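You operate a simulated robot arm through the tools that you are given. There is no shell and no other tool.

You run a simulated robot arm. Do the job below in one go: nothing can be reset, and whatever is moved stays where it is left.

## Task
Fill tank 2 to about its red line with the long hose.
Fine: use the Fill coupler and valve, spill nothing, shut the valve and put the hose back in the rack.

It is judged by the outcome, as a careful person would: the job done as asked, and still so three seconds after it is handed in. It fails if anything else is knocked over, pushed out of place, dropped, spilled or broken.

## Robot
A 7-joint arm with a two-finger parallel gripper, fixed in place. Base frame: the origin is at the foot of the arm, x ahead of it, y to its left, z up. Units: mm, degrees, N and s.
With the tool pointing down near the work surface it reaches from about 180 to 680 mm from the base axis. Its first joint turns from -166.0 to 166.0 degrees. Payload 3.43 kg.
Tool frame: the origin (TCP) lies between the finger pads and is the grasp point; the fingertips stand 30 mm ahead of it; z points along the fingers, y is the line along which they close. The gripper opens to 94 mm. The fingers are 28 mm wide and 10 mm thick; the gripper's body (50 by 96 mm) begins 55 mm behind the TCP.
Orientation is that of the tool frame in the base frame, as [roll, pitch, yaw] about the fixed x, y, z axes, in that order (R = Rz(yaw) Ry(pitch) Rx(roll)). With the fingers straight down and closing along the base's y, the tool's x points along the base's -x, its y along +y and its z along -z.

## Interface
- The arm moves only by the tool send_rows. Its argument "deltas" is one flat list of numbers, 7 for each row, row after row: the shift along the tool's x, y, z in units of 200 mm (1.0 is 200 mm), then the turn, a rotation vector about the tool's x, y, z in units of 90 degrees (1.0 is 90 degrees), then the closure in counts, from 0 (fully open) to 255 (shut). In form: [dx, dy, dz, ax, ay, az, fingers, dx, dy, dz, ax, ay, az, fingers, ...]. A call has 1 to 20 rows; each row is the pose to reach, as a shift and turn from the pose commanded when the call began, along the tool's axes at that moment. A call with a number of a shift or a turn outside -1 to 1 is refused whole. Rows are played at 5 a second. More than 50 mm and 8.6 degrees between two rows, or a gripper value outside its range, and nothing of the call is played. Where a pose cannot be reached the arm comes as near as it can. A force on the tool above 90 N (or 10 N above the force at the start of the call, whichever is more), or a blocked arm, ends the call early, and 0.2 s more pass. The fingers move at their own pace (about 108 mm/s each) and stop on an object; they squeeze with about 36 N. The grip force told is the motor's: it shows also when the fingers shut on nothing. Time passes only in rows, and 0.2 s behind the last, so rows that repeat a pose let the fingers close. The reply holds the time, the measured pose of the TCP, the force on the tool along the base axes, the opening and the grip force, in the units named above and with some noise, with the torque about the TCP (base axes, N m) and any sound that the robot's microphone picked up.
- Cameras (640 x 400 px; columns grow to the right, rows downward): "scene" is fixed at [400.3, 647.7, 1758.6]; the picture's right is [-1.00, 0.00, 0.00], its down [0.00, 0.67, -0.75] and it looks along [-0.00, -0.75, -0.67] (base axes); focal length 318 px, centre (320, 200). "wrist" rides on the gripper at [76, 14, -103] in the tool frame; the picture's right is [-0.18, 0.98, 0.00], its down [-0.75, -0.14, -0.64] and it looks along [-0.63, -0.12, 0.77] (tool axes); focal length 243 px, centre (320, 200).
- grab_frame(camera): a new picture of that camera. It takes no simulated time.
- move_column(by): slides the trunk up (or, below 0, down) by that many mm; the arm rides with it, the base frame stays. It gives what a move gives, with no picture.
- locate(camera, pixels): for up to 12 pixels [column, row] of the newest picture of that camera ("zoom" is the newest enlarged one), the place [x, y, z] in the base frame of the surface seen there, good to about 2 mm. It takes no simulated time.
- enlarge(camera, box): a new picture of the part [left, top, right, bottom] of that camera's present view, enlarged. It takes no simulated time.
- hand_in(): hands the job in; it is judged then, once.

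Unless the task says otherwise, let go and move clear before handing in.

The tools are called after "Emit:" as name(argument=value, ...) on one line, values as JSON. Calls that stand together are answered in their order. send_rows: Moves the arm, as the interface text tells. Its arguments: {"type":"object","properties":{"deltas":{"type":"array","items":{"type":"number"}}},"required":["deltas"]} The other tools are called the same way: move_column (by) slides the trunk up or down; grab_frame (camera) takes a picture; locate (camera, pixels) gives the place of the surface under pixels of a picture; enlarge (camera, box) takes an enlarged picture of a part of a camera's view; hand_in () hands the job in.

At the start:

```text
t: 0.0
ee_pos: [352.0, -133.2, 1292.7]
ee_rot: [-179.9, -0.1, 180.0]
contact_force: [0.1, -0.4, 0.7]
torque: [-0.01, -0.01, -0.01]
finger_gap: 94.1
gripper_force: 0.1
trunk travel left (down, up): [-425.0, 165.0]
```

scene: 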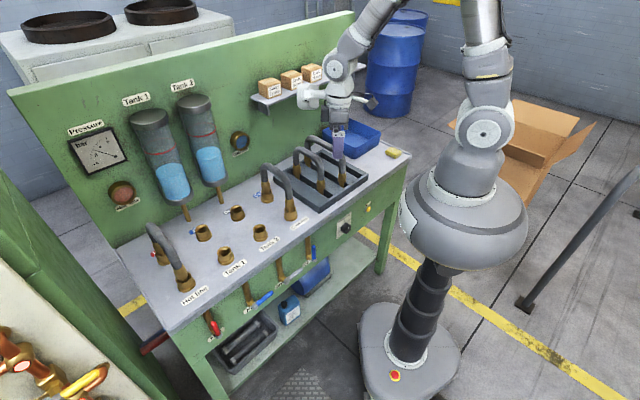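
wrist: 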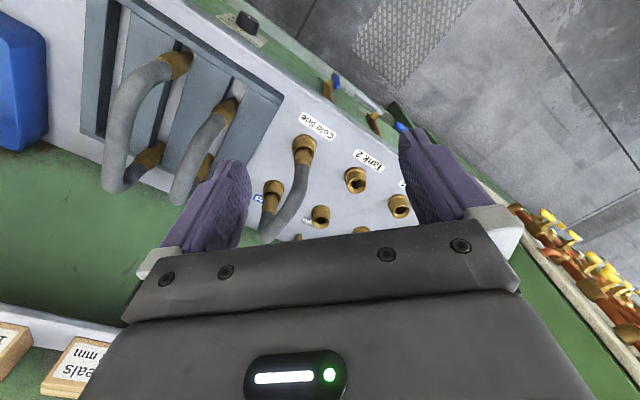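

The first pictures show the bench with tanks, couplers and a hose rack, but the labels are too small to read. I'll enlarge the important parts before moving.

Emit:
enlarge(camera="scene", box=[120, 80, 280, 180])

Emit:
enlarge(camera="scene", box=[140, 180, 300, 280])

Emit:
enlarge(camera="scene", box=[240, 120, 400, 220])

Emit:
enlarge(camera="scene", box=[190, 220, 390, 345])

Emit:
enlarge(camera="wrist", box=[220, 60, 420, 240])

```text
4.00 times, centred on (200, 130) of scene
```

zoom: 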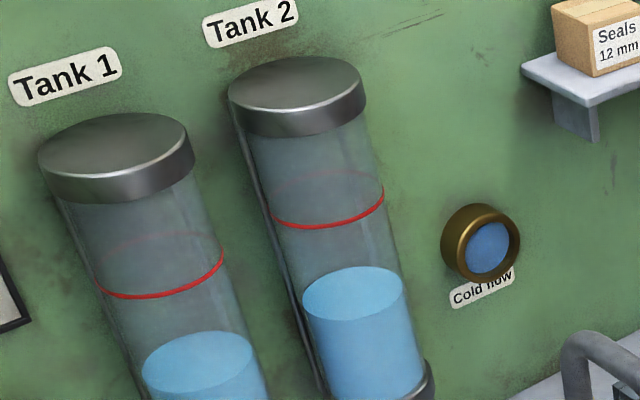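

```text
4.00 times, centred on (220, 230) of scene
```

zoom: 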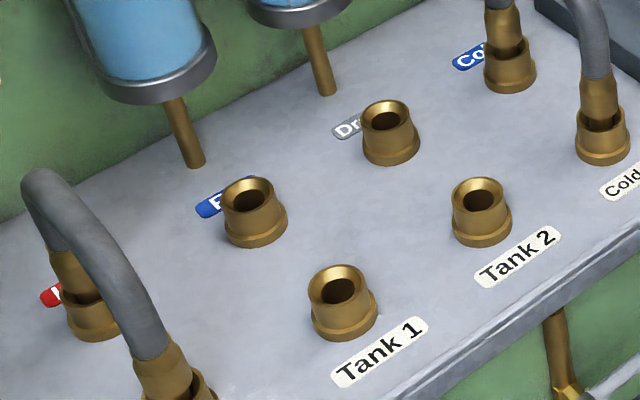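

```text
4.00 times, centred on (320, 170) of scene
```

zoom: 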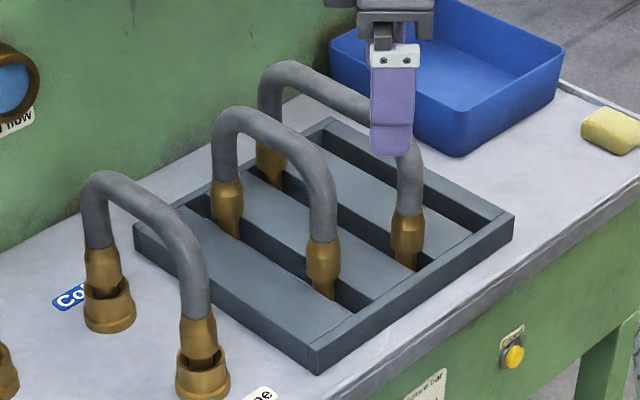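

```text
3.20 times, centred on (290, 282) of scene
```

zoom: 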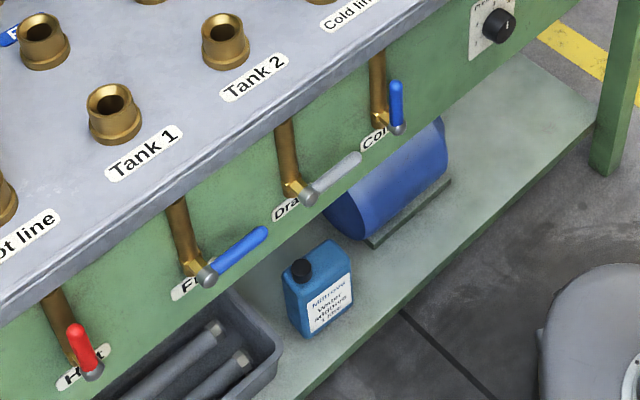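

```text
2.22 times, centred on (320, 150) of wrist
```

zoom: 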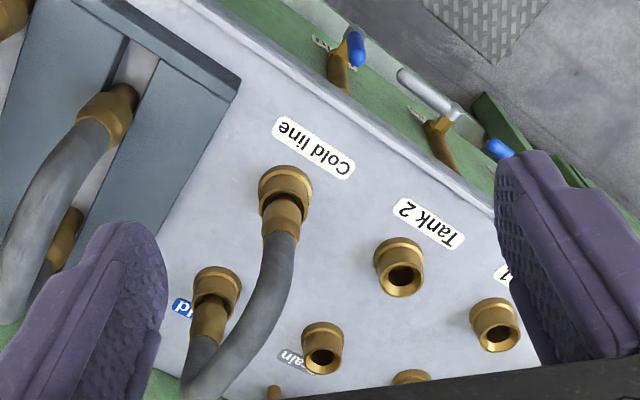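

The zooms show the back row of couplers as Hot, Fill, Drain, Cold, and the front row as Hot line, Tank 1, Tank 2, Cold line. The valves sit below them, and two loose hoses stand in the rack. Next I'll get coordinates for all of these.

Emit:
locate(camera="scene", pixels=[[203, 230], [237, 210], [260, 230], [225, 253], [200, 237], [260, 238], [294, 150], [310, 145], [345, 160], [325, 188], [308, 160], [320, 175]])

Emit:
enlarge(camera="scene", box=[280, 120, 380, 200])

Emit:
enlarge(camera="wrist", box=[80, 0, 300, 220])

```text
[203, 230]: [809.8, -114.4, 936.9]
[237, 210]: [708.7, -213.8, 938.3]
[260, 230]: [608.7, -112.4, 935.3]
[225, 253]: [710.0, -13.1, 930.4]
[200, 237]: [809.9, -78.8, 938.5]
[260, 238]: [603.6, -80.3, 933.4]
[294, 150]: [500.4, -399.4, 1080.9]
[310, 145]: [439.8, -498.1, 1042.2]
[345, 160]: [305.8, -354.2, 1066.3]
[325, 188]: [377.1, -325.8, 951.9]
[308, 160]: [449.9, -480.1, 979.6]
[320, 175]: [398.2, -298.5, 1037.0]
```

```text
5.00 times, centred on (330, 160) of scene
```

zoom: 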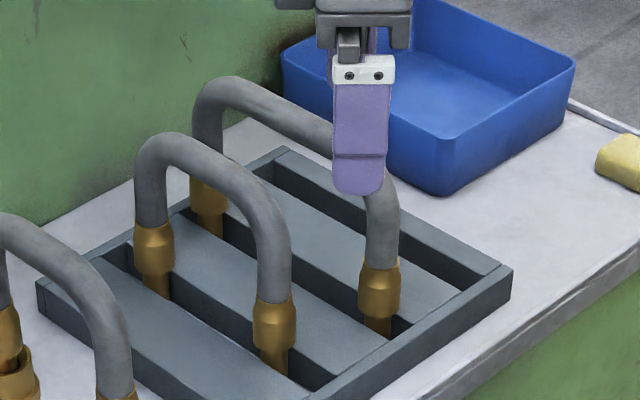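

```text
1.82 times, centred on (190, 110) of wrist
```

zoom: 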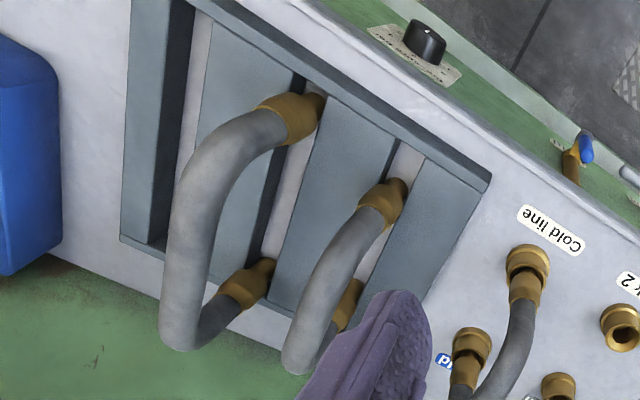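

Hose B (right plug around scene (356,178), left plug (322,158)) spans more than hose A. I'll measure both hoses, the coupler rims, the valve handles and the tank levels.

Emit:
locate(camera="scene", pixels=[[311, 170], [335, 184], [321.6, 158], [356, 178], [322, 136], [313, 147], [335, 155], [355, 160], [315.5, 153], [330, 165], [343, 173], [337, 192]])

Emit:
enlarge(camera="scene", box=[180, 190, 280, 270])

Emit:
enlarge(camera="scene", box=[230, 240, 330, 320])

```text
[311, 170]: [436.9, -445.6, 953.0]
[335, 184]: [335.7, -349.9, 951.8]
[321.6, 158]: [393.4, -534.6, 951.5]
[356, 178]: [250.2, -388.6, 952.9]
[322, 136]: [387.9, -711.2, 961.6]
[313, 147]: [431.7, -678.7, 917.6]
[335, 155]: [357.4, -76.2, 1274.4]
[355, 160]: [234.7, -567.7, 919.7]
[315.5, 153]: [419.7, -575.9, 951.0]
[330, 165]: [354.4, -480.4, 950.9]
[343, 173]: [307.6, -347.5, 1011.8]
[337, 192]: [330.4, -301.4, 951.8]
```

```text
5.00 times, centred on (230, 230) of scene
```

zoom: 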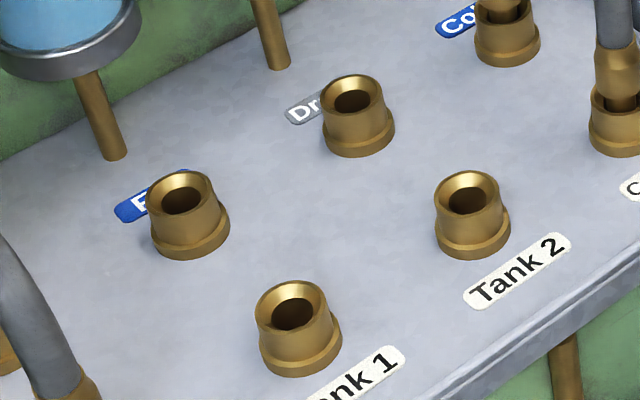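

```text
5.00 times, centred on (280, 280) of scene
```

zoom: 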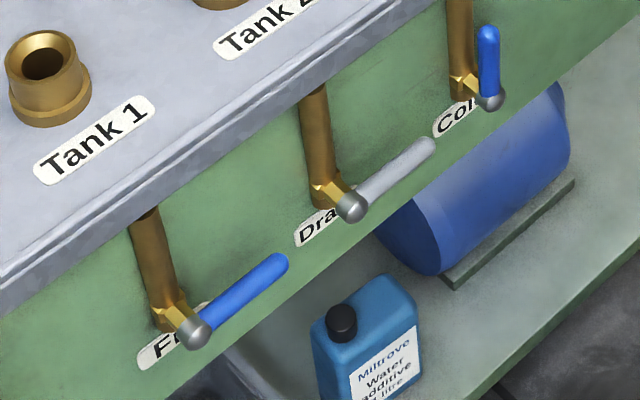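

The 5× zoom window was wider than I assumed, so those pixels missed the hoses. I'll redo it with the zoom camera directly, one region at a time.

Emit:
enlarge(camera="scene", box=[266, 120, 394, 200])

Emit:
locate(camera="zoom", pixels=[[155, 250], [275, 325], [208, 190], [380, 290], [235, 88], [300, 120], [175, 148], [230, 175], [268, 230], [380, 230], [205, 110], [290, 345]])

```text
5.00 times, centred on (330, 160) of scene
```

zoom: 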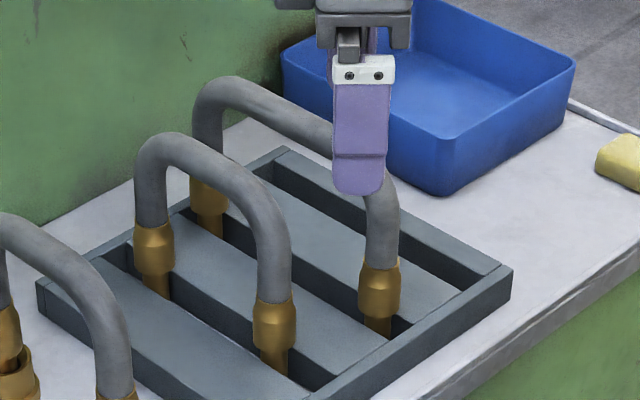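

```text
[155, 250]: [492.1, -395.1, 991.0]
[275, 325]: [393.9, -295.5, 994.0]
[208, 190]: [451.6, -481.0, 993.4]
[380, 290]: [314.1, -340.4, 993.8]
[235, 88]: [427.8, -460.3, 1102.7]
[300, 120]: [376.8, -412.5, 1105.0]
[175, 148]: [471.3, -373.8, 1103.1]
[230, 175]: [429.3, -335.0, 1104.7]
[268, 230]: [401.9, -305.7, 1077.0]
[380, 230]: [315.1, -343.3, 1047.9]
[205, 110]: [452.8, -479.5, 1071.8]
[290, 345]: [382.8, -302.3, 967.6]
```

Hose B spans about 197 mm, which matches the Fill–Tank 2 spacing of about 200 mm. Hose A spans about 140 mm, so B is the long hose. Next I'll measure the tanks, panel, couplers and valves for clearances.

Emit:
enlarge(camera="scene", box=[120, 80, 280, 180])

Emit:
locate(camera="zoom", pixels=[[300, 80], [300, 115], [330, 225], [355, 310], [360, 360], [115, 160], [160, 298], [200, 370], [450, 100], [300, 222], [380, 198], [330, 180]])

Emit:
enlarge(camera="scene", box=[166, 190, 294, 270])

Emit:
locate(camera="zoom", pixels=[[152, 178], [212, 178], [182, 175], [182, 214], [438, 178], [498, 178], [468, 173], [468, 214], [190, 257], [473, 257], [105, 130], [270, 50]])

Emit:
enlarge(camera="scene", box=[216, 240, 344, 320])

Emit:
locate(camera="zoom", pixels=[[193, 330], [215, 315], [245, 290], [280, 262], [165, 300], [350, 205], [425, 150], [490, 97], [488, 40], [150, 240], [230, 200], [270, 350]])

```text
4.00 times, centred on (200, 130) of scene
```

zoom: 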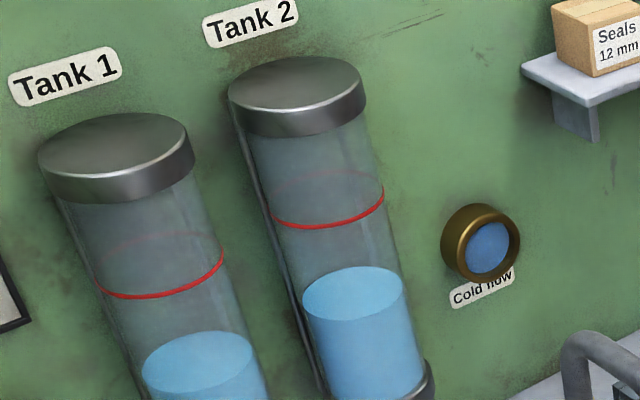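

```text
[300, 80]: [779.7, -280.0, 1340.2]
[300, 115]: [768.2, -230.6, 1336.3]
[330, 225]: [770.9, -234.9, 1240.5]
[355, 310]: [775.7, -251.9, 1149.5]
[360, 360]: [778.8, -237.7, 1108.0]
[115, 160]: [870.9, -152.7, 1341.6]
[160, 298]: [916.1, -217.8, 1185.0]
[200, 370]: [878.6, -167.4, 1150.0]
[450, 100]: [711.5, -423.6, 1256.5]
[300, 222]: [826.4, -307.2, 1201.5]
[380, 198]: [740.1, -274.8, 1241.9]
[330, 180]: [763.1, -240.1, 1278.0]
```

```text
5.00 times, centred on (230, 230) of scene
```

zoom: 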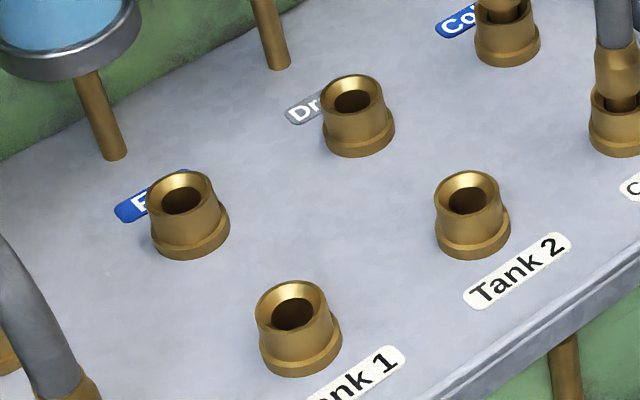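

```text
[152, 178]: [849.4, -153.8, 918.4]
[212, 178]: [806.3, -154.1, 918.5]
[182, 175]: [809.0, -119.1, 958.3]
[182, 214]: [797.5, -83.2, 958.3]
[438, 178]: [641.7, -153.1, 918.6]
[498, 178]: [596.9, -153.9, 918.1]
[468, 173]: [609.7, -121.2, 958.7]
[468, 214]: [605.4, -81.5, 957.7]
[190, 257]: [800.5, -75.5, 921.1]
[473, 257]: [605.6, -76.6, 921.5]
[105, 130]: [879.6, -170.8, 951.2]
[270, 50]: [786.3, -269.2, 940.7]
```

```text
5.00 times, centred on (280, 280) of scene
```

zoom: 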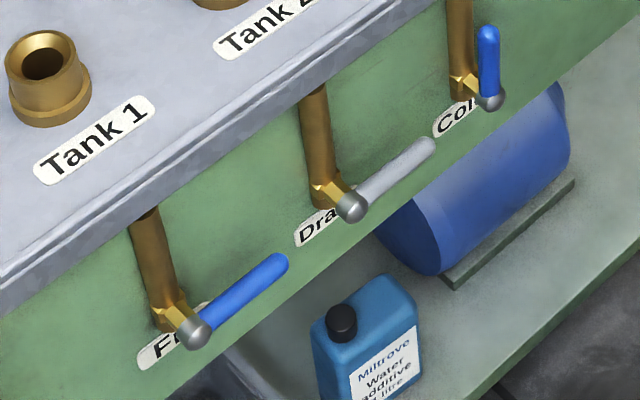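

```text
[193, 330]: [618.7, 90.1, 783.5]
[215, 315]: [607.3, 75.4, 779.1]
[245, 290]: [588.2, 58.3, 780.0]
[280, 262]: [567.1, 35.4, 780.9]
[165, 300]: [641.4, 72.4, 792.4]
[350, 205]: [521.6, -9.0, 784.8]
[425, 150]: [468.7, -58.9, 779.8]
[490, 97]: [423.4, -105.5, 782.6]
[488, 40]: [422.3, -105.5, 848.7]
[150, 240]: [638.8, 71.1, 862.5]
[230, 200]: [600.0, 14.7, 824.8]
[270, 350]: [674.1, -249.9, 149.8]
```

The couplers' rims are at z≈958, with Fill near (806,-101) and Tank 2 near (609,-101). The Fill lever hub is at (619,90,783) and its handle is horizontal, meaning shut. The Cold lever stands upright, meaning open. I'll check the shelf and bin clearances near the rack.

Emit:
enlarge(camera="scene", box=[240, 50, 400, 150])

Emit:
locate(camera="zoom", pixels=[[60, 195], [150, 215], [40, 190], [110, 140], [200, 100], [300, 70], [350, 300], [430, 390], [560, 300], [620, 270], [120, 205], [220, 165]])

Emit:
locate(camera="scene", pixels=[[395, 168], [350, 228], [300, 265], [230, 300], [347, 225], [367, 208], [280, 180], [265, 182], [290, 205], [262, 168], [180, 215], [160, 240]])

```text
4.00 times, centred on (320, 100) of scene
```

zoom: 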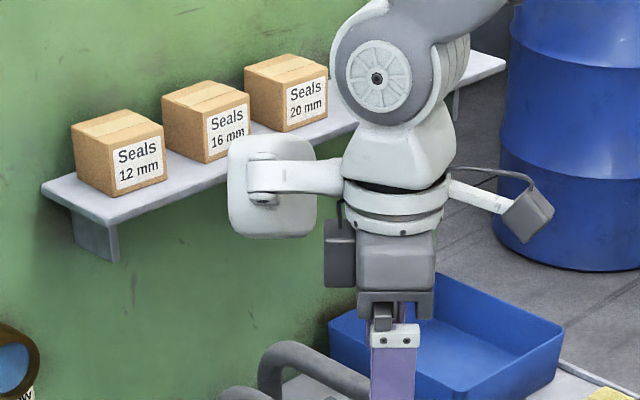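

```text
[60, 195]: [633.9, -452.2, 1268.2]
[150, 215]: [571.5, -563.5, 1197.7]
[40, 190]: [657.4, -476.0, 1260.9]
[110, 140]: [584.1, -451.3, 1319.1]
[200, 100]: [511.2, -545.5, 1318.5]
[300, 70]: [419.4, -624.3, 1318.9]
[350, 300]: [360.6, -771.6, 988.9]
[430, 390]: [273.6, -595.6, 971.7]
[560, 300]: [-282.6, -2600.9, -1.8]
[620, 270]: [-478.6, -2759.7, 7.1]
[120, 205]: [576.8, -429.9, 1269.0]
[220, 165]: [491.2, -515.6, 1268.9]
```

```text
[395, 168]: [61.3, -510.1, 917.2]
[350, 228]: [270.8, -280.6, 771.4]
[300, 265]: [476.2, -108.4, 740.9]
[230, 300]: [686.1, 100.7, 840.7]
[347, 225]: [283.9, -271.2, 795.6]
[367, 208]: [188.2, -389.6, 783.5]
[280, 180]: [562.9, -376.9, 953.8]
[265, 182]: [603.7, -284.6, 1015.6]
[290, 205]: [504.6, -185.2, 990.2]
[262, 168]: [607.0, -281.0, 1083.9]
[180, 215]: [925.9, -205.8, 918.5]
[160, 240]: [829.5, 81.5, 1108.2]
```

The shelf's front edge is at u=(x−y)/√2≈712 mm and z≈1269. The gripper carries a white panel (zoom (270,185)) and a camera box (525,210) that could come close to it, so I'll measure both.

Emit:
enlarge(camera="scene", box=[276, 60, 404, 140])

Emit:
locate(camera="zoom", pixels=[[110, 130], [200, 130], [110, 225], [200, 225], [155, 145], [510, 200], [490, 230], [460, 195], [250, 220], [320, 230], [300, 60], [285, 310]])

```text
5.00 times, centred on (340, 100) of scene
```

zoom: 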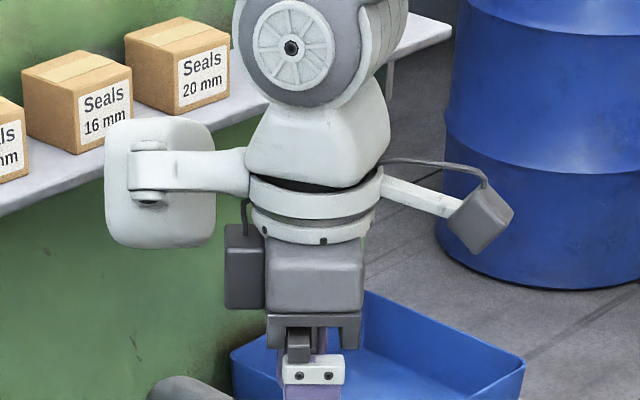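

```text
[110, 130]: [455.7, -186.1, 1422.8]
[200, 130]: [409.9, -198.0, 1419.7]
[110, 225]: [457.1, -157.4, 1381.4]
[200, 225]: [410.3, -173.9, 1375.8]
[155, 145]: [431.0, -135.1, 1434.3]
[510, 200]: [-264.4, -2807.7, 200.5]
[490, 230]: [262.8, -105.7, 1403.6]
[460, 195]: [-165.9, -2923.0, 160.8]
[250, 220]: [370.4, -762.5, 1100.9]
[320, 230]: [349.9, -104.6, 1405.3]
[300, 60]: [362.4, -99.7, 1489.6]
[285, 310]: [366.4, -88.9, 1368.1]
```

The display paddle reaches about 107 mm to the tool's −x side and 80–145 mm behind the TCP. Leaning the hand about 25° back toward the robot will clear the tanks and also help reach. I'll do an empty test move toward the couplers first.

Emit:
send_rows(deltas=[-0.185, 0.04, 0, 0, 0, 0, 0, -0.37, 0.08, 0, 0, 0, 0, 0, -0.555, 0.12, 0, 0, 0, 0, 0, -0.74, 0.16, 0, 0, 0, 0, 0])

Emit:
grab_frame(camera="wrist")

Emit:
grab_frame(camera="scene")

```text
t: 1.0
ee_pos: [502.1, -101.6, 1291.3]
ee_rot: [-179.9, 0.0, -180.0]
contact_force: [0.3, 0.8, 0.4]
torque: [0.01, 0.05, 0.0]
finger_gap: 94.0
gripper_force: 0.0
trunk travel left (down, up): [-425.0, 165.0]
```

```text
taken
```

wrist: 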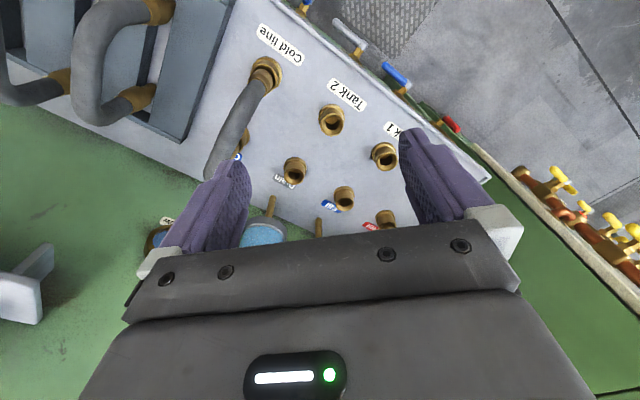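

```text
taken
```

scene: 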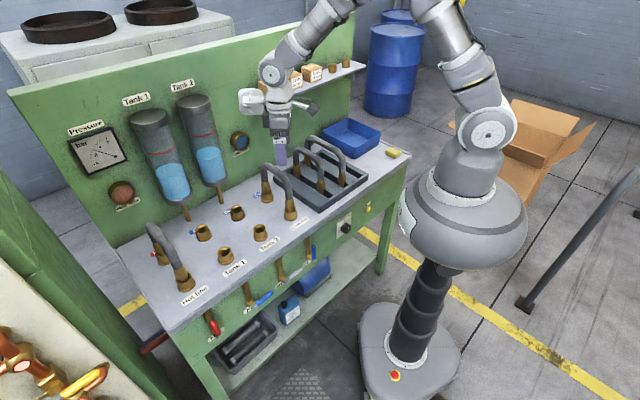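

From here the wrist camera sees Tank 2's coupler at (331,120) and Fill's at (344,196). I'll zoom in to pinpoint the rims.

Emit:
enlarge(camera="wrist", box=[280, 90, 408, 170])

Emit:
locate(camera="zoom", pixels=[[250, 130], [200, 160], [305, 160], [265, 205], [260, 165], [520, 320]])

Emit:
enlarge(camera="wrist", box=[280, 150, 408, 230])

```text
5.00 times, centred on (344, 130) of wrist
```

zoom: 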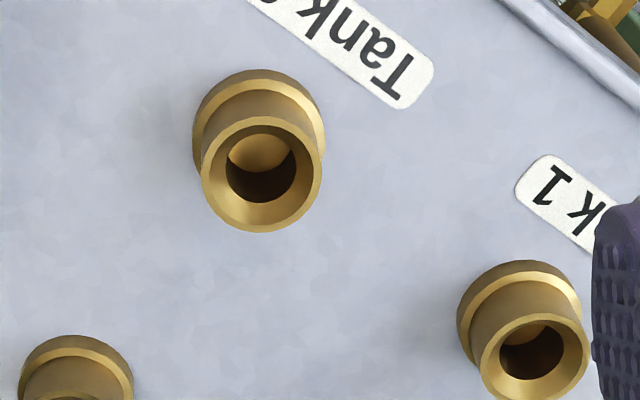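

```text
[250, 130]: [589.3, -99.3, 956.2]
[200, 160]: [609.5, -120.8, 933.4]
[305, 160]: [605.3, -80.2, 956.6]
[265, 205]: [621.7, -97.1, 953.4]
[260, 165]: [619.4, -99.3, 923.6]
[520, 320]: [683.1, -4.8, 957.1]
```

```text
5.00 times, centred on (344, 190) of wrist
```

zoom: 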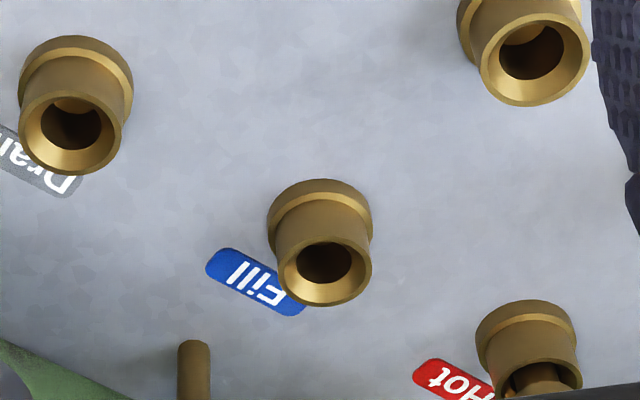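

Emit:
locate(camera="zoom", pixels=[[280, 265], [370, 265], [324, 298], [300, 240], [22, 120], [122, 120], [70, 165], [325, 265], [195, 350], [484, 50], [588, 50], [530, 98]])

```text
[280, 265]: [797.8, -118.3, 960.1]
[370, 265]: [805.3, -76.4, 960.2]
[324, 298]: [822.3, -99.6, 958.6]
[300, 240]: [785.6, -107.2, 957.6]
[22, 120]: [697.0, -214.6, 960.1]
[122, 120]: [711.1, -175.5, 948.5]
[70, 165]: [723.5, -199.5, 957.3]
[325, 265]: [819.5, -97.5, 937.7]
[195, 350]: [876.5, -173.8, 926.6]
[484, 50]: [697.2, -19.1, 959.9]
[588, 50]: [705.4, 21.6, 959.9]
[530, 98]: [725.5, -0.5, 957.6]
```

The square of couplers is centred at about (706.5,-99.5), and the Fill–Tank 2 diagonal is about 198 mm. I'll test reaching above that centre with the hand leaned back 25°.

Emit:
send_rows(deltas=[-0.165, 0.0, 0, 0, -0.0463, 0, 0, -0.33, 0.0, 0, 0, -0.0927, 0, 0, -0.495, 0.0, 0, 0, -0.139, 0, 0, -0.66, 0.0, 0, 0, -0.185, 0, 0, -0.825, 0.0, 0, 0, -0.232, 0, 0, -0.99, 0, 0, 0, -0.278, 0, 0])

Emit:
grab_frame(camera="scene")

Emit:
grab_frame(camera="wrist")

```text
t: 2.4
ee_pos: [697.5, -100.8, 1291.3]
ee_rot: [-179.8, 24.9, 179.9]
contact_force: [-0.1, 0.5, -0.4]
torque: [0.03, 0.0, 0.03]
finger_gap: 93.8
gripper_force: 0.0
trunk travel left (down, up): [-425.0, 165.0]
```

```text
taken
```

scene: 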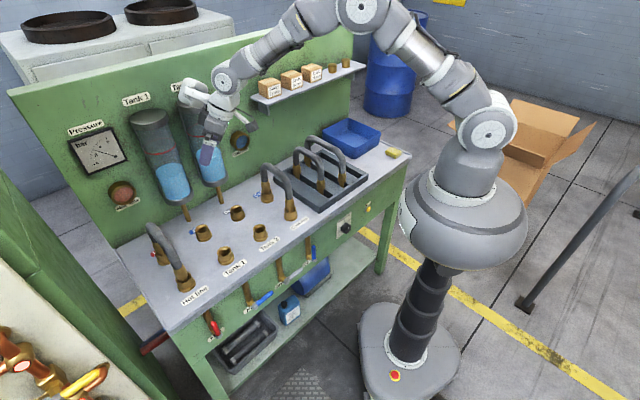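

```text
taken
```

wrist: 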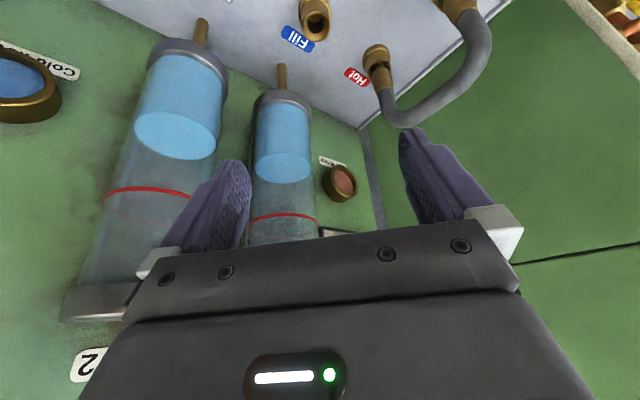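

The arm reaches there comfortably at z=1291. I'll check that it still reaches down to about z=1110, well above the couplers, before fetching the hose.

Emit:
send_rows(deltas=[0.076, 0, 0.163, 0, 0, 0, 0, 0.152, 0, 0.326, 0, 0, 0, 0, 0.228, 0, 0.49, 0, 0, 0, 0, 0.304, 0, 0.653, 0, 0, 0, 0, 0.38, 0, 0.816, 0, 0, 0, 0])

Emit:
grab_frame(camera="scene")

Emit:
grab_frame(camera="wrist")

```text
t: 3.6
ee_pos: [697.7, -103.3, 1112.9]
ee_rot: [-179.9, 25.0, 179.9]
contact_force: [0.3, 0.0, 0.1]
torque: [-0.04, 0.02, 0.0]
finger_gap: 93.9
gripper_force: 0.1
trunk travel left (down, up): [-425.0, 165.0]
```

```text
taken
```

scene: 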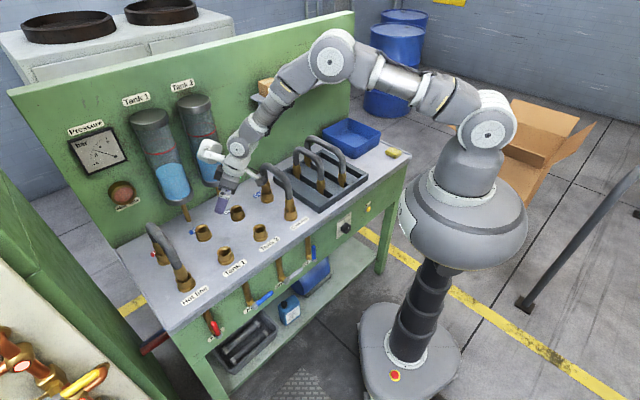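

```text
taken
```

wrist: 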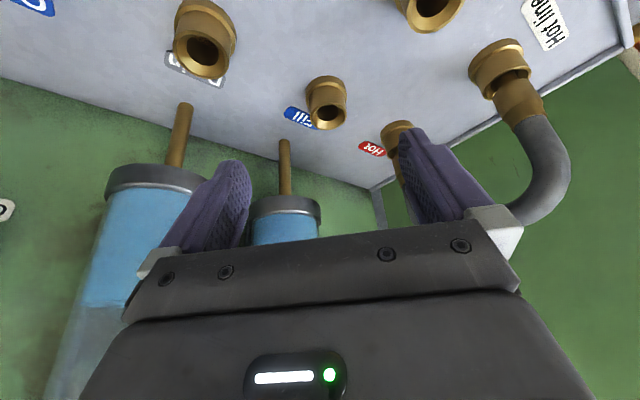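

Reach is fine down to z≈1113, so the plan works. Now I'll go back up and travel toward the long hose in the rack.

Emit:
send_rows(deltas=[-0.076, 0, -0.163, 0, 0, 0, 0, -0.152, 0, -0.326, 0, 0, 0, 0, -0.228, 0, -0.49, 0, 0, 0, 0, -0.304, 0, -0.653, 0, 0, 0, 0, -0.38, 0, -0.816, 0, 0, 0, 0])

Emit:
send_rows(deltas=[0.1426, -0.1604, -0.0665, 0.0211, 0, 0.0453, 0, 0.2852, -0.3208, -0.133, 0.0423, 0, 0.0906, 0, 0.4278, -0.4812, -0.1995, 0.0634, 0, 0.136, 0, 0.5704, -0.6416, -0.266, 0.0845, 0, 0.1813, 0, 0.713, -0.802, -0.332, 0.1057, 0, 0.2266, 0])

```text
t: 4.8
ee_pos: [694.3, -101.2, 1293.1]
ee_rot: [-180.0, 24.9, 179.9]
contact_force: [-0.9, -0.4, 0.4]
torque: [0.03, -0.01, -0.02]
finger_gap: 94.0
gripper_force: 0.2
trunk travel left (down, up): [-425.0, 165.0]
```

```text
t: 6.0
ee_pos: [537.5, -264.5, 1292.0]
ee_rot: [180.0, 25.1, 157.6]
contact_force: [-0.6, -1.0, 0.2]
torque: [0.03, -0.01, 0.01]
finger_gap: 93.9
gripper_force: 0.1
trunk travel left (down, up): [-425.0, 165.0]
```

Emit:
send_rows(deltas=[0.0704, -0.196, -0.0328, 0.0211, 0, 0.0453, 0, 0.1408, -0.392, -0.0656, 0.0423, 0, 0.0906, 0, 0.2112, -0.588, -0.0984, 0.0634, 0, 0.136, 0, 0.2816, -0.785, -0.131, 0.0845, 0, 0.1813, 0, 0.352, -0.981, -0.164, 0.1057, 0, 0.2266, 0])

Emit:
grab_frame(camera="wrist")

Emit:
grab_frame(camera="scene")

```text
t: 7.2
ee_pos: [391.5, -414.0, 1291.3]
ee_rot: [-180.0, 24.9, 135.0]
contact_force: [0.3, 0.1, 0.1]
torque: [0.02, -0.03, 0.02]
finger_gap: 94.1
gripper_force: 0.2
trunk travel left (down, up): [-425.0, 165.0]
```

```text
taken
```

wrist: 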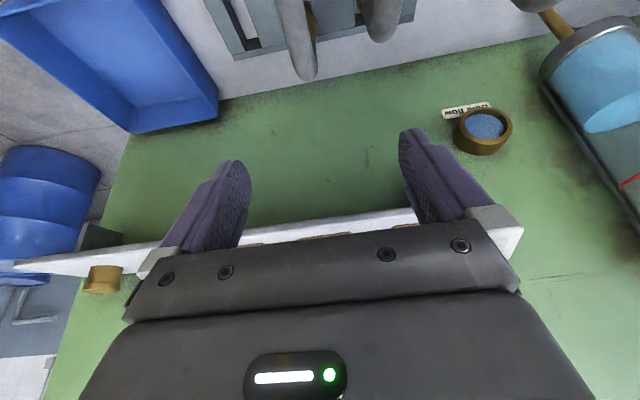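

```text
taken
```

scene: 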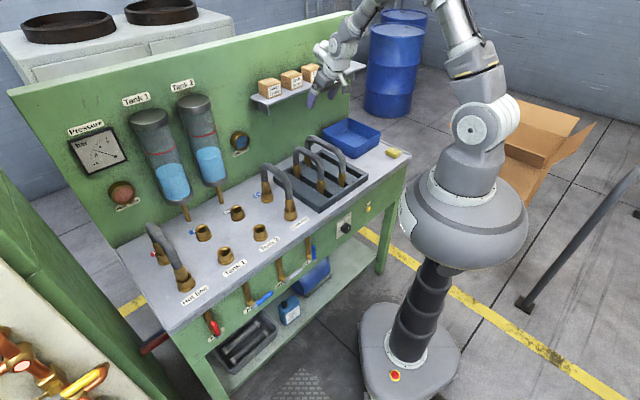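

The hand is above the rack and the long hose is fully visible in the scene view. I'll measure it precisely.

Emit:
enlarge(camera="scene", box=[266, 120, 394, 200])

Emit:
locate(camera="zoom", pixels=[[208, 190], [380, 290], [235, 78], [270, 92], [305, 108], [340, 130], [365, 152], [235, 95], [270, 110], [305, 128], [340, 150], [300, 140]])

```text
5.00 times, centred on (330, 160) of scene
```

zoom: 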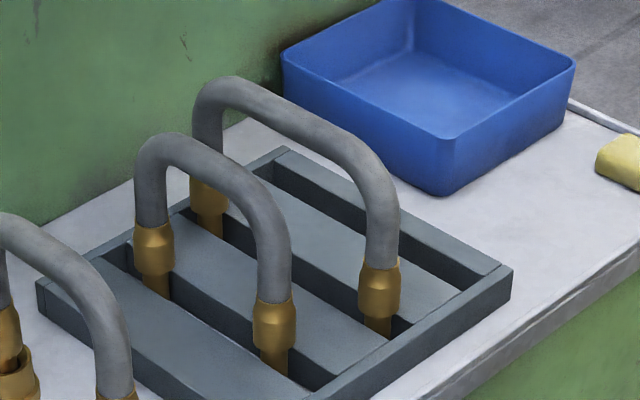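

```text
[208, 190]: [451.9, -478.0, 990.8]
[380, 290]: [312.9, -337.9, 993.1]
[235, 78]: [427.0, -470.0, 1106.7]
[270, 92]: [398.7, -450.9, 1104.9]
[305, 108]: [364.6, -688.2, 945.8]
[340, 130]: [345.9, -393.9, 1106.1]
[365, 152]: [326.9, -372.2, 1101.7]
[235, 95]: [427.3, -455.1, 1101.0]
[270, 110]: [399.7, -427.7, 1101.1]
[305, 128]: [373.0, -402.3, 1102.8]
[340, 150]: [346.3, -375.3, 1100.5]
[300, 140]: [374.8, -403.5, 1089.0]
```

The hose top is at z≈1107 with its centre line at about v=−29.5, and its midpoint is near (381.5,-423). I'll descend partway with the fingers partly closed, then check.

Emit:
send_rows(deltas=[0.064, -0.017, 0.1356, 0, 0, 0, 90, 0.128, -0.034, 0.271, 0, 0, 0, 90, 0.192, -0.051, 0.407, 0, 0, 0, 90, 0.256, -0.068, 0.5425, 0, 0, 0, 90, 0.256, -0.068, 0.5425, 0, 0, 0, 90])

Emit:
grab_frame(camera="wrist")

Emit:
enlarge(camera="scene", box=[266, 80, 394, 200])

```text
t: 8.4
ee_pos: [383.1, -424.0, 1169.4]
ee_rot: [-180.0, 25.1, 135.0]
contact_force: [-0.1, 0.0, 0.1]
torque: [0.04, 0.0, 0.04]
finger_gap: 60.6
gripper_force: 0.1
trunk travel left (down, up): [-425.0, 165.0]
```

```text
taken
```

wrist: 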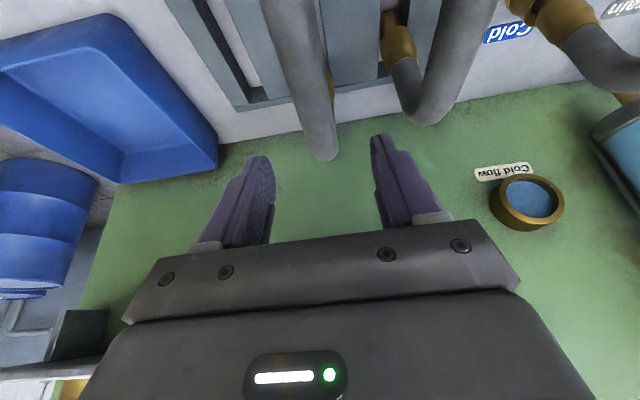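

```text
3.33 times, centred on (330, 140) of scene
```

zoom: 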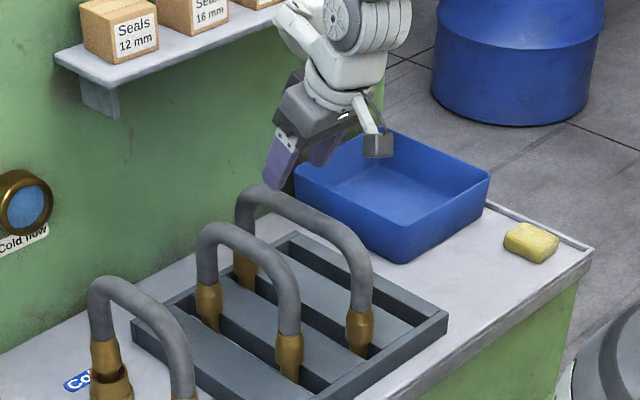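

The hose lines up between the fingers in the wrist view (hose at column ~318). I'll descend to its centre line.

Emit:
send_rows(deltas=[0.055, -0.002, 0.112, 0, 0, 0, 90, 0.11, -0.003, 0.224, 0, 0, 0, 90, 0.166, -0.003, 0.336, 0, 0, 0, 90, 0.166, -0.003, 0.336, 0, 0, 0, 90])

Emit:
grab_frame(camera="wrist")

Emit:
enlarge(camera="scene", box=[266, 100, 394, 200])

```text
t: 9.4
ee_pos: [381.7, -422.6, 1097.9]
ee_rot: [-179.9, 25.0, 135.1]
contact_force: [-0.1, -0.8, -0.7]
torque: [-0.02, -0.02, 0.01]
finger_gap: 60.9
gripper_force: 0.1
trunk travel left (down, up): [-425.0, 165.0]
```

```text
taken
```

wrist: 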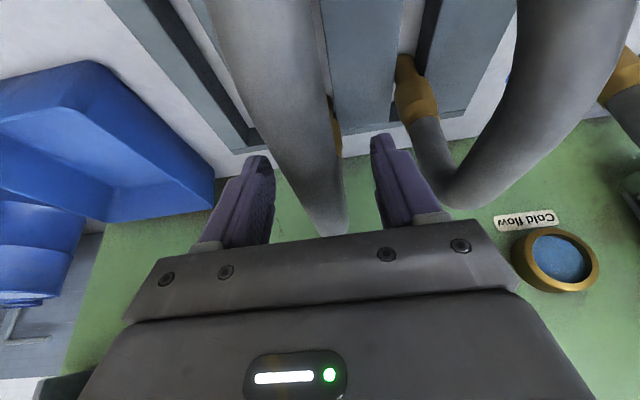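

```text
4.00 times, centred on (330, 150) of scene
```

zoom: 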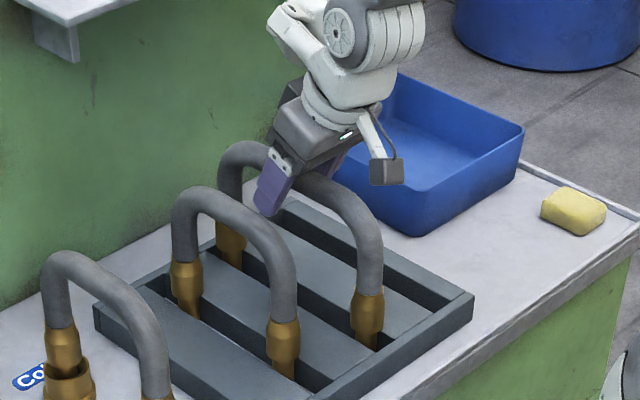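

The hose lies between the finger pads around columns 275–375. I'll close on it.

Emit:
send_rows(deltas=[0, 0, 0.01, 0, 0, 0, 160, 0, 0, 0.01, 0, 0, 0, 255, 0, 0, 0.01, 0, 0, 0, 255, 0, 0, 0.01, 0, 0, 0, 255])

Emit:
enlarge(camera="scene", box=[266, 100, 394, 200])

```text
t: 10.4
ee_pos: [382.6, -422.3, 1095.6]
ee_rot: [179.9, 25.0, 135.0]
contact_force: [0.2, -0.5, 1.9]
torque: [-0.04, -0.02, 0.0]
finger_gap: 29.9
gripper_force: 36.0
trunk travel left (down, up): [-425.0, 165.0]
```

```text
4.00 times, centred on (330, 150) of scene
```

zoom: 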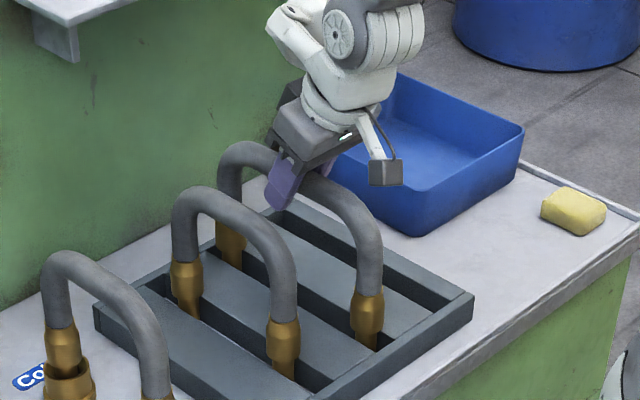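

I have the hose gripped at 29.9 mm with 36 N. I'll note this pose for the return, (382.5,-422.5,1095.5) at yaw 135, and lift slowly.

Emit:
send_rows(deltas=[-0.03, 0, -0.068, 0, 0, 0, 255, -0.063, 0, -0.136, 0, 0, 0, 255, -0.095, 0, -0.204, 0, 0, 0, 255, -0.127, 0, -0.272, 0, 0, 0, 255])

Emit:
enlarge(camera="scene", box=[266, 90, 394, 200])

Emit:
grab_frame(camera="wrist")

```text
t: 11.4
ee_pos: [382.4, -422.6, 1155.1]
ee_rot: [-180.0, 24.9, 135.0]
contact_force: [0.2, -0.4, -2.8]
torque: [-0.01, -0.01, 0.03]
finger_gap: 29.5
gripper_force: 35.6
trunk travel left (down, up): [-425.0, 165.0]
```

```text
3.64 times, centred on (330, 145) of scene
```

zoom: 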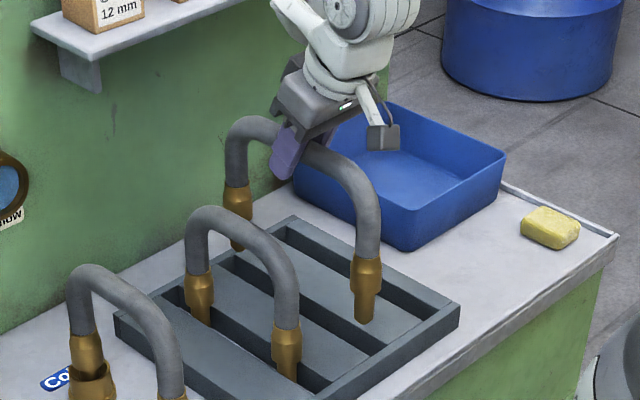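

```text
taken
```

wrist: 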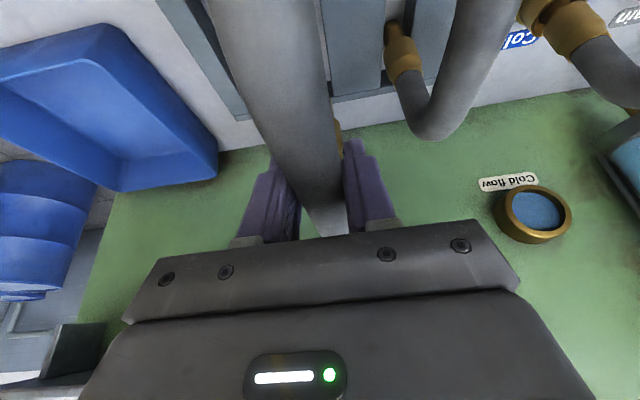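

The hose is lifted, with a load of about 2.8 N. I'll measure the plugs relative to the hand.

Emit:
enlarge(camera="scene", box=[276, 110, 388, 180])

Emit:
locate(camera="scene", pixels=[[342.5, 166], [342.3, 177], [307, 145], [307.3, 157], [343, 170], [342.2, 175]])

```text
5.71 times, centred on (332, 145) of scene
```

zoom: 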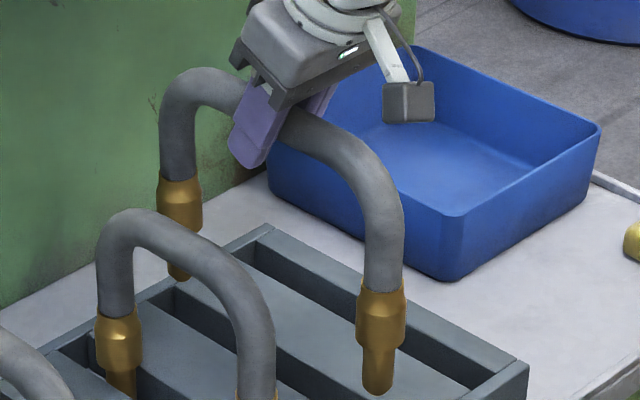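

```text
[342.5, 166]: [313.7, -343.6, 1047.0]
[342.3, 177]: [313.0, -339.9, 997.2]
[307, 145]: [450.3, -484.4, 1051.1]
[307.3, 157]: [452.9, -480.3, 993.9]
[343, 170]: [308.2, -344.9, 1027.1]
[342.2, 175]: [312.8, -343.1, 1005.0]
```

The grip is centred within about 1 mm, and the plug tips are 167 mm below the TCP and clear of the rack. Next I'll raise to z≈1310 and pull 50 mm back toward the robot to stay clear of the shelf and tanks.

Emit:
send_rows(deltas=[-0.025, 0, -0.202, 0, 0, 0, 255, -0.05, 0, -0.404, 0, 0, 0, 255, -0.076, 0, -0.606, 0, 0, 0, 255, -0.101, 0, -0.808, 0, 0, 0, 255])

Emit:
grab_frame(camera="scene")

```text
t: 12.4
ee_pos: [345.4, -387.4, 1310.7]
ee_rot: [180.0, 25.1, 135.0]
contact_force: [-0.7, 0.4, -3.5]
torque: [0.0, 0.01, 0.0]
finger_gap: 29.6
gripper_force: 36.4
trunk travel left (down, up): [-425.0, 165.0]
```

```text
taken
```

scene: 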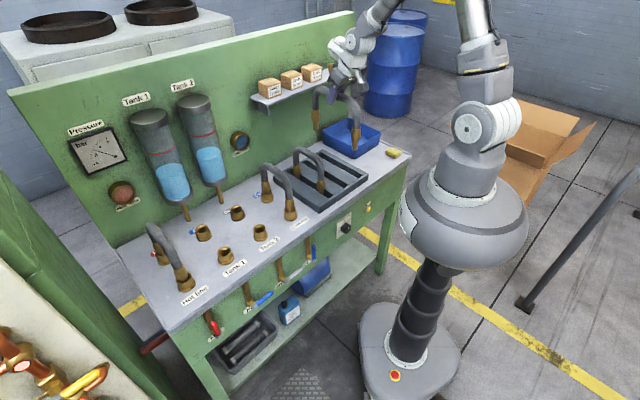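

Emit:
send_rows(deltas=[0, 0.2, 0, -0.0211, 0, -0.0453, 255, 0, 0.4, 0, -0.0423, 0, -0.0906, 255, 0, 0.6, 0, -0.0634, 0, -0.136, 255, 0, 0.8, 0, -0.0845, 0, -0.1813, 255, 0, 1.0, 0, -0.1057, 0, -0.2266, 255])

Emit:
grab_frame(camera="scene")

```text
t: 13.6
ee_pos: [489.3, -245.5, 1309.0]
ee_rot: [-179.9, 25.0, 157.7]
contact_force: [0.2, 0.0, -2.3]
torque: [0.01, 0.05, 0.0]
finger_gap: 29.7
gripper_force: 36.2
trunk travel left (down, up): [-425.0, 165.0]
```

```text
taken
```

scene: 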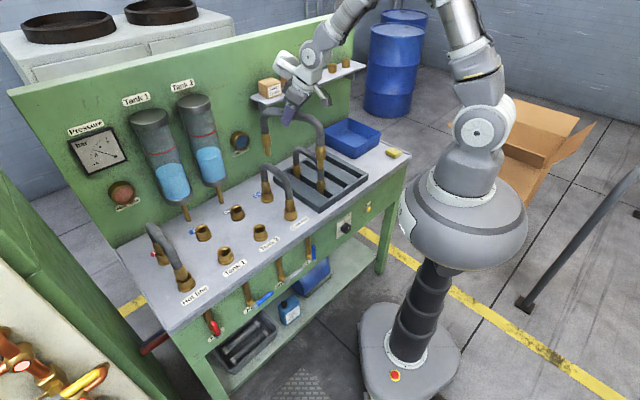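

Emit:
send_rows(deltas=[-0.0755, 0.1926, 0.0352, -0.0211, 0, -0.0453, 255, -0.151, 0.3852, 0.0704, -0.0423, 0, -0.0906, 255, -0.2265, 0.5778, 0.1056, -0.0634, 0, -0.136, 255, -0.302, 0.7704, 0.1408, -0.0845, 0, -0.1813, 255, -0.3775, 0.963, 0.176, -0.1057, 0, -0.2266, 255])

Emit:
grab_frame(camera="scene")

```text
t: 14.8
ee_pos: [640.7, -97.5, 1309.8]
ee_rot: [-179.9, 24.8, -179.9]
contact_force: [1.1, -0.2, -2.6]
torque: [0.0, 0.02, 0.0]
finger_gap: 29.4
gripper_force: 35.6
trunk travel left (down, up): [-425.0, 165.0]
```

```text
taken
```

scene: 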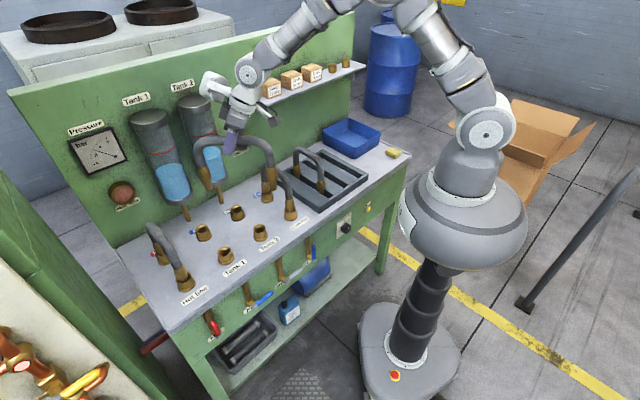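

I'm near the target. I'll move over the coupler pair's centre and descend until the tips are about 35 mm above the rims, then re-measure.

Emit:
send_rows(deltas=[-0.15, -0.005, 0.07, 0, 0, 0, 255, -0.299, -0.01, 0.139, 0, 0, 0, 255, -0.22, -0.01, 0.309, 0, 0, 0, 255, -0.14, -0.01, 0.479, 0, 0, 0, 255, -0.061, -0.01, 0.649, 0, 0, 0, 255, 0.018, -0.01, 0.819, 0, 0, 0, 255, 0.018, -0.01, 0.819, 0, 0, 0, 255])

Emit:
enlarge(camera="scene", box=[166, 170, 294, 250])

Emit:
grab_frame(camera="wrist")

```text
t: 16.4
ee_pos: [703.6, -100.6, 1159.9]
ee_rot: [-179.9, 25.0, -179.9]
contact_force: [0.1, 1.0, -3.0]
torque: [0.03, -0.01, 0.01]
finger_gap: 29.7
gripper_force: 36.4
trunk travel left (down, up): [-425.0, 165.0]
```

```text
5.00 times, centred on (230, 210) of scene
```

zoom: 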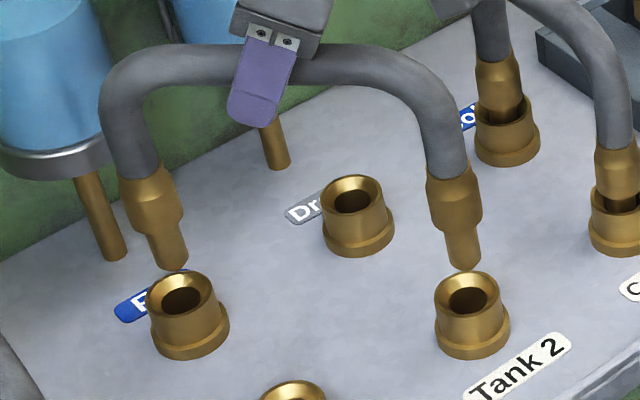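

```text
taken
```

wrist: 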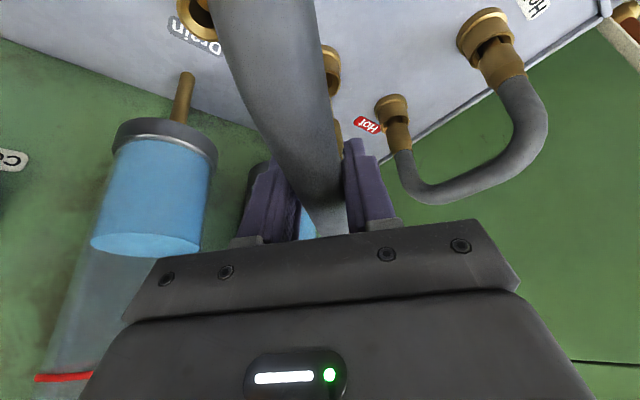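

The plugs hang just above their couplers, with tips at zoom (171,265) and (463,268) and rims at (181,297) and (468,297). I'll measure plug and rim positions in this same picture.

Emit:
locate(camera="zoom", pixels=[[167, 245], [463, 250], [152, 200], [454, 200], [168, 268], [463, 270], [181, 274], [468, 274], [196, 313], [468, 317], [150, 295], [437, 295]])

```text
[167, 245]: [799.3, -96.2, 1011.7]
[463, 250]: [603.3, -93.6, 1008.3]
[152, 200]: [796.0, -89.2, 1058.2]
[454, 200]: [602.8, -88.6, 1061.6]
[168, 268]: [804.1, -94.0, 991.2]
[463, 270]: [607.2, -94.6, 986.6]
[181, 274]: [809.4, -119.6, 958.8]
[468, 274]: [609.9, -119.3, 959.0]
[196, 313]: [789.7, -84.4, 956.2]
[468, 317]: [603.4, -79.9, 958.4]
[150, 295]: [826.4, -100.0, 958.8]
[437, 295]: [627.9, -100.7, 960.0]
```

The plugs seem maybe 5 mm off in y compared with the rims, but the readings are noisy. I'll sample at higher zoom.

Emit:
enlarge(camera="scene", box=[180, 195, 228, 225])

Emit:
locate(camera="zoom", pixels=[[250, 200], [200, 320], [150, 350], [60, 330], [350, 330]])

Emit:
enlarge(camera="scene", box=[236, 195, 284, 225])

Emit:
locate(camera="zoom", pixels=[[250, 200], [200, 320], [150, 350], [60, 330], [350, 330]])

```text
13.33 times, centred on (204, 210) of scene
```

zoom: 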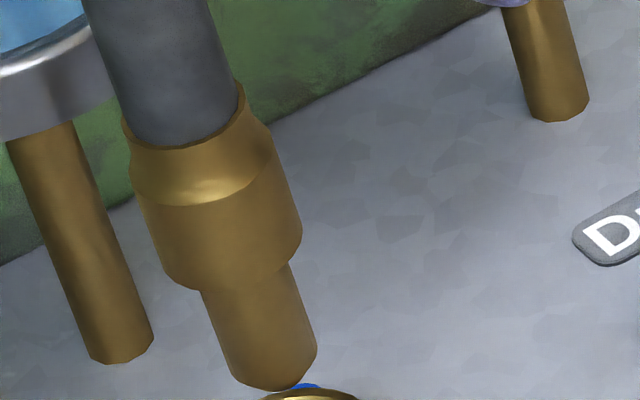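

```text
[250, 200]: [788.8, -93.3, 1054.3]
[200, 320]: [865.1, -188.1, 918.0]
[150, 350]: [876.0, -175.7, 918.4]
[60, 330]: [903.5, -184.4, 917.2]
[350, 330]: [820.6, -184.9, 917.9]
```

```text
13.33 times, centred on (260, 210) of scene
```

zoom: 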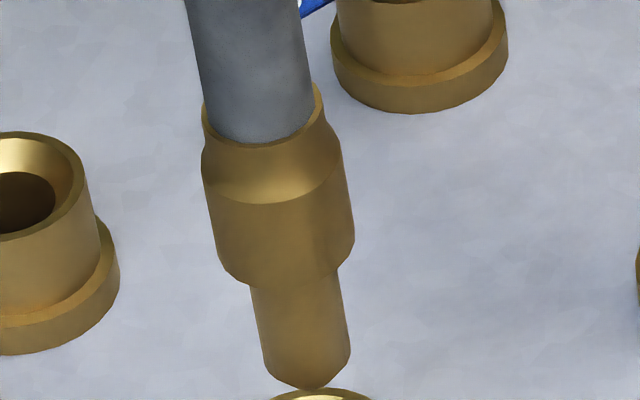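

```text
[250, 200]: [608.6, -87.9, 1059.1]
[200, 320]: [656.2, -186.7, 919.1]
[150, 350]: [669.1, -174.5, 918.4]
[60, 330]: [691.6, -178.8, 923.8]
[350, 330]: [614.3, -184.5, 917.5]
```

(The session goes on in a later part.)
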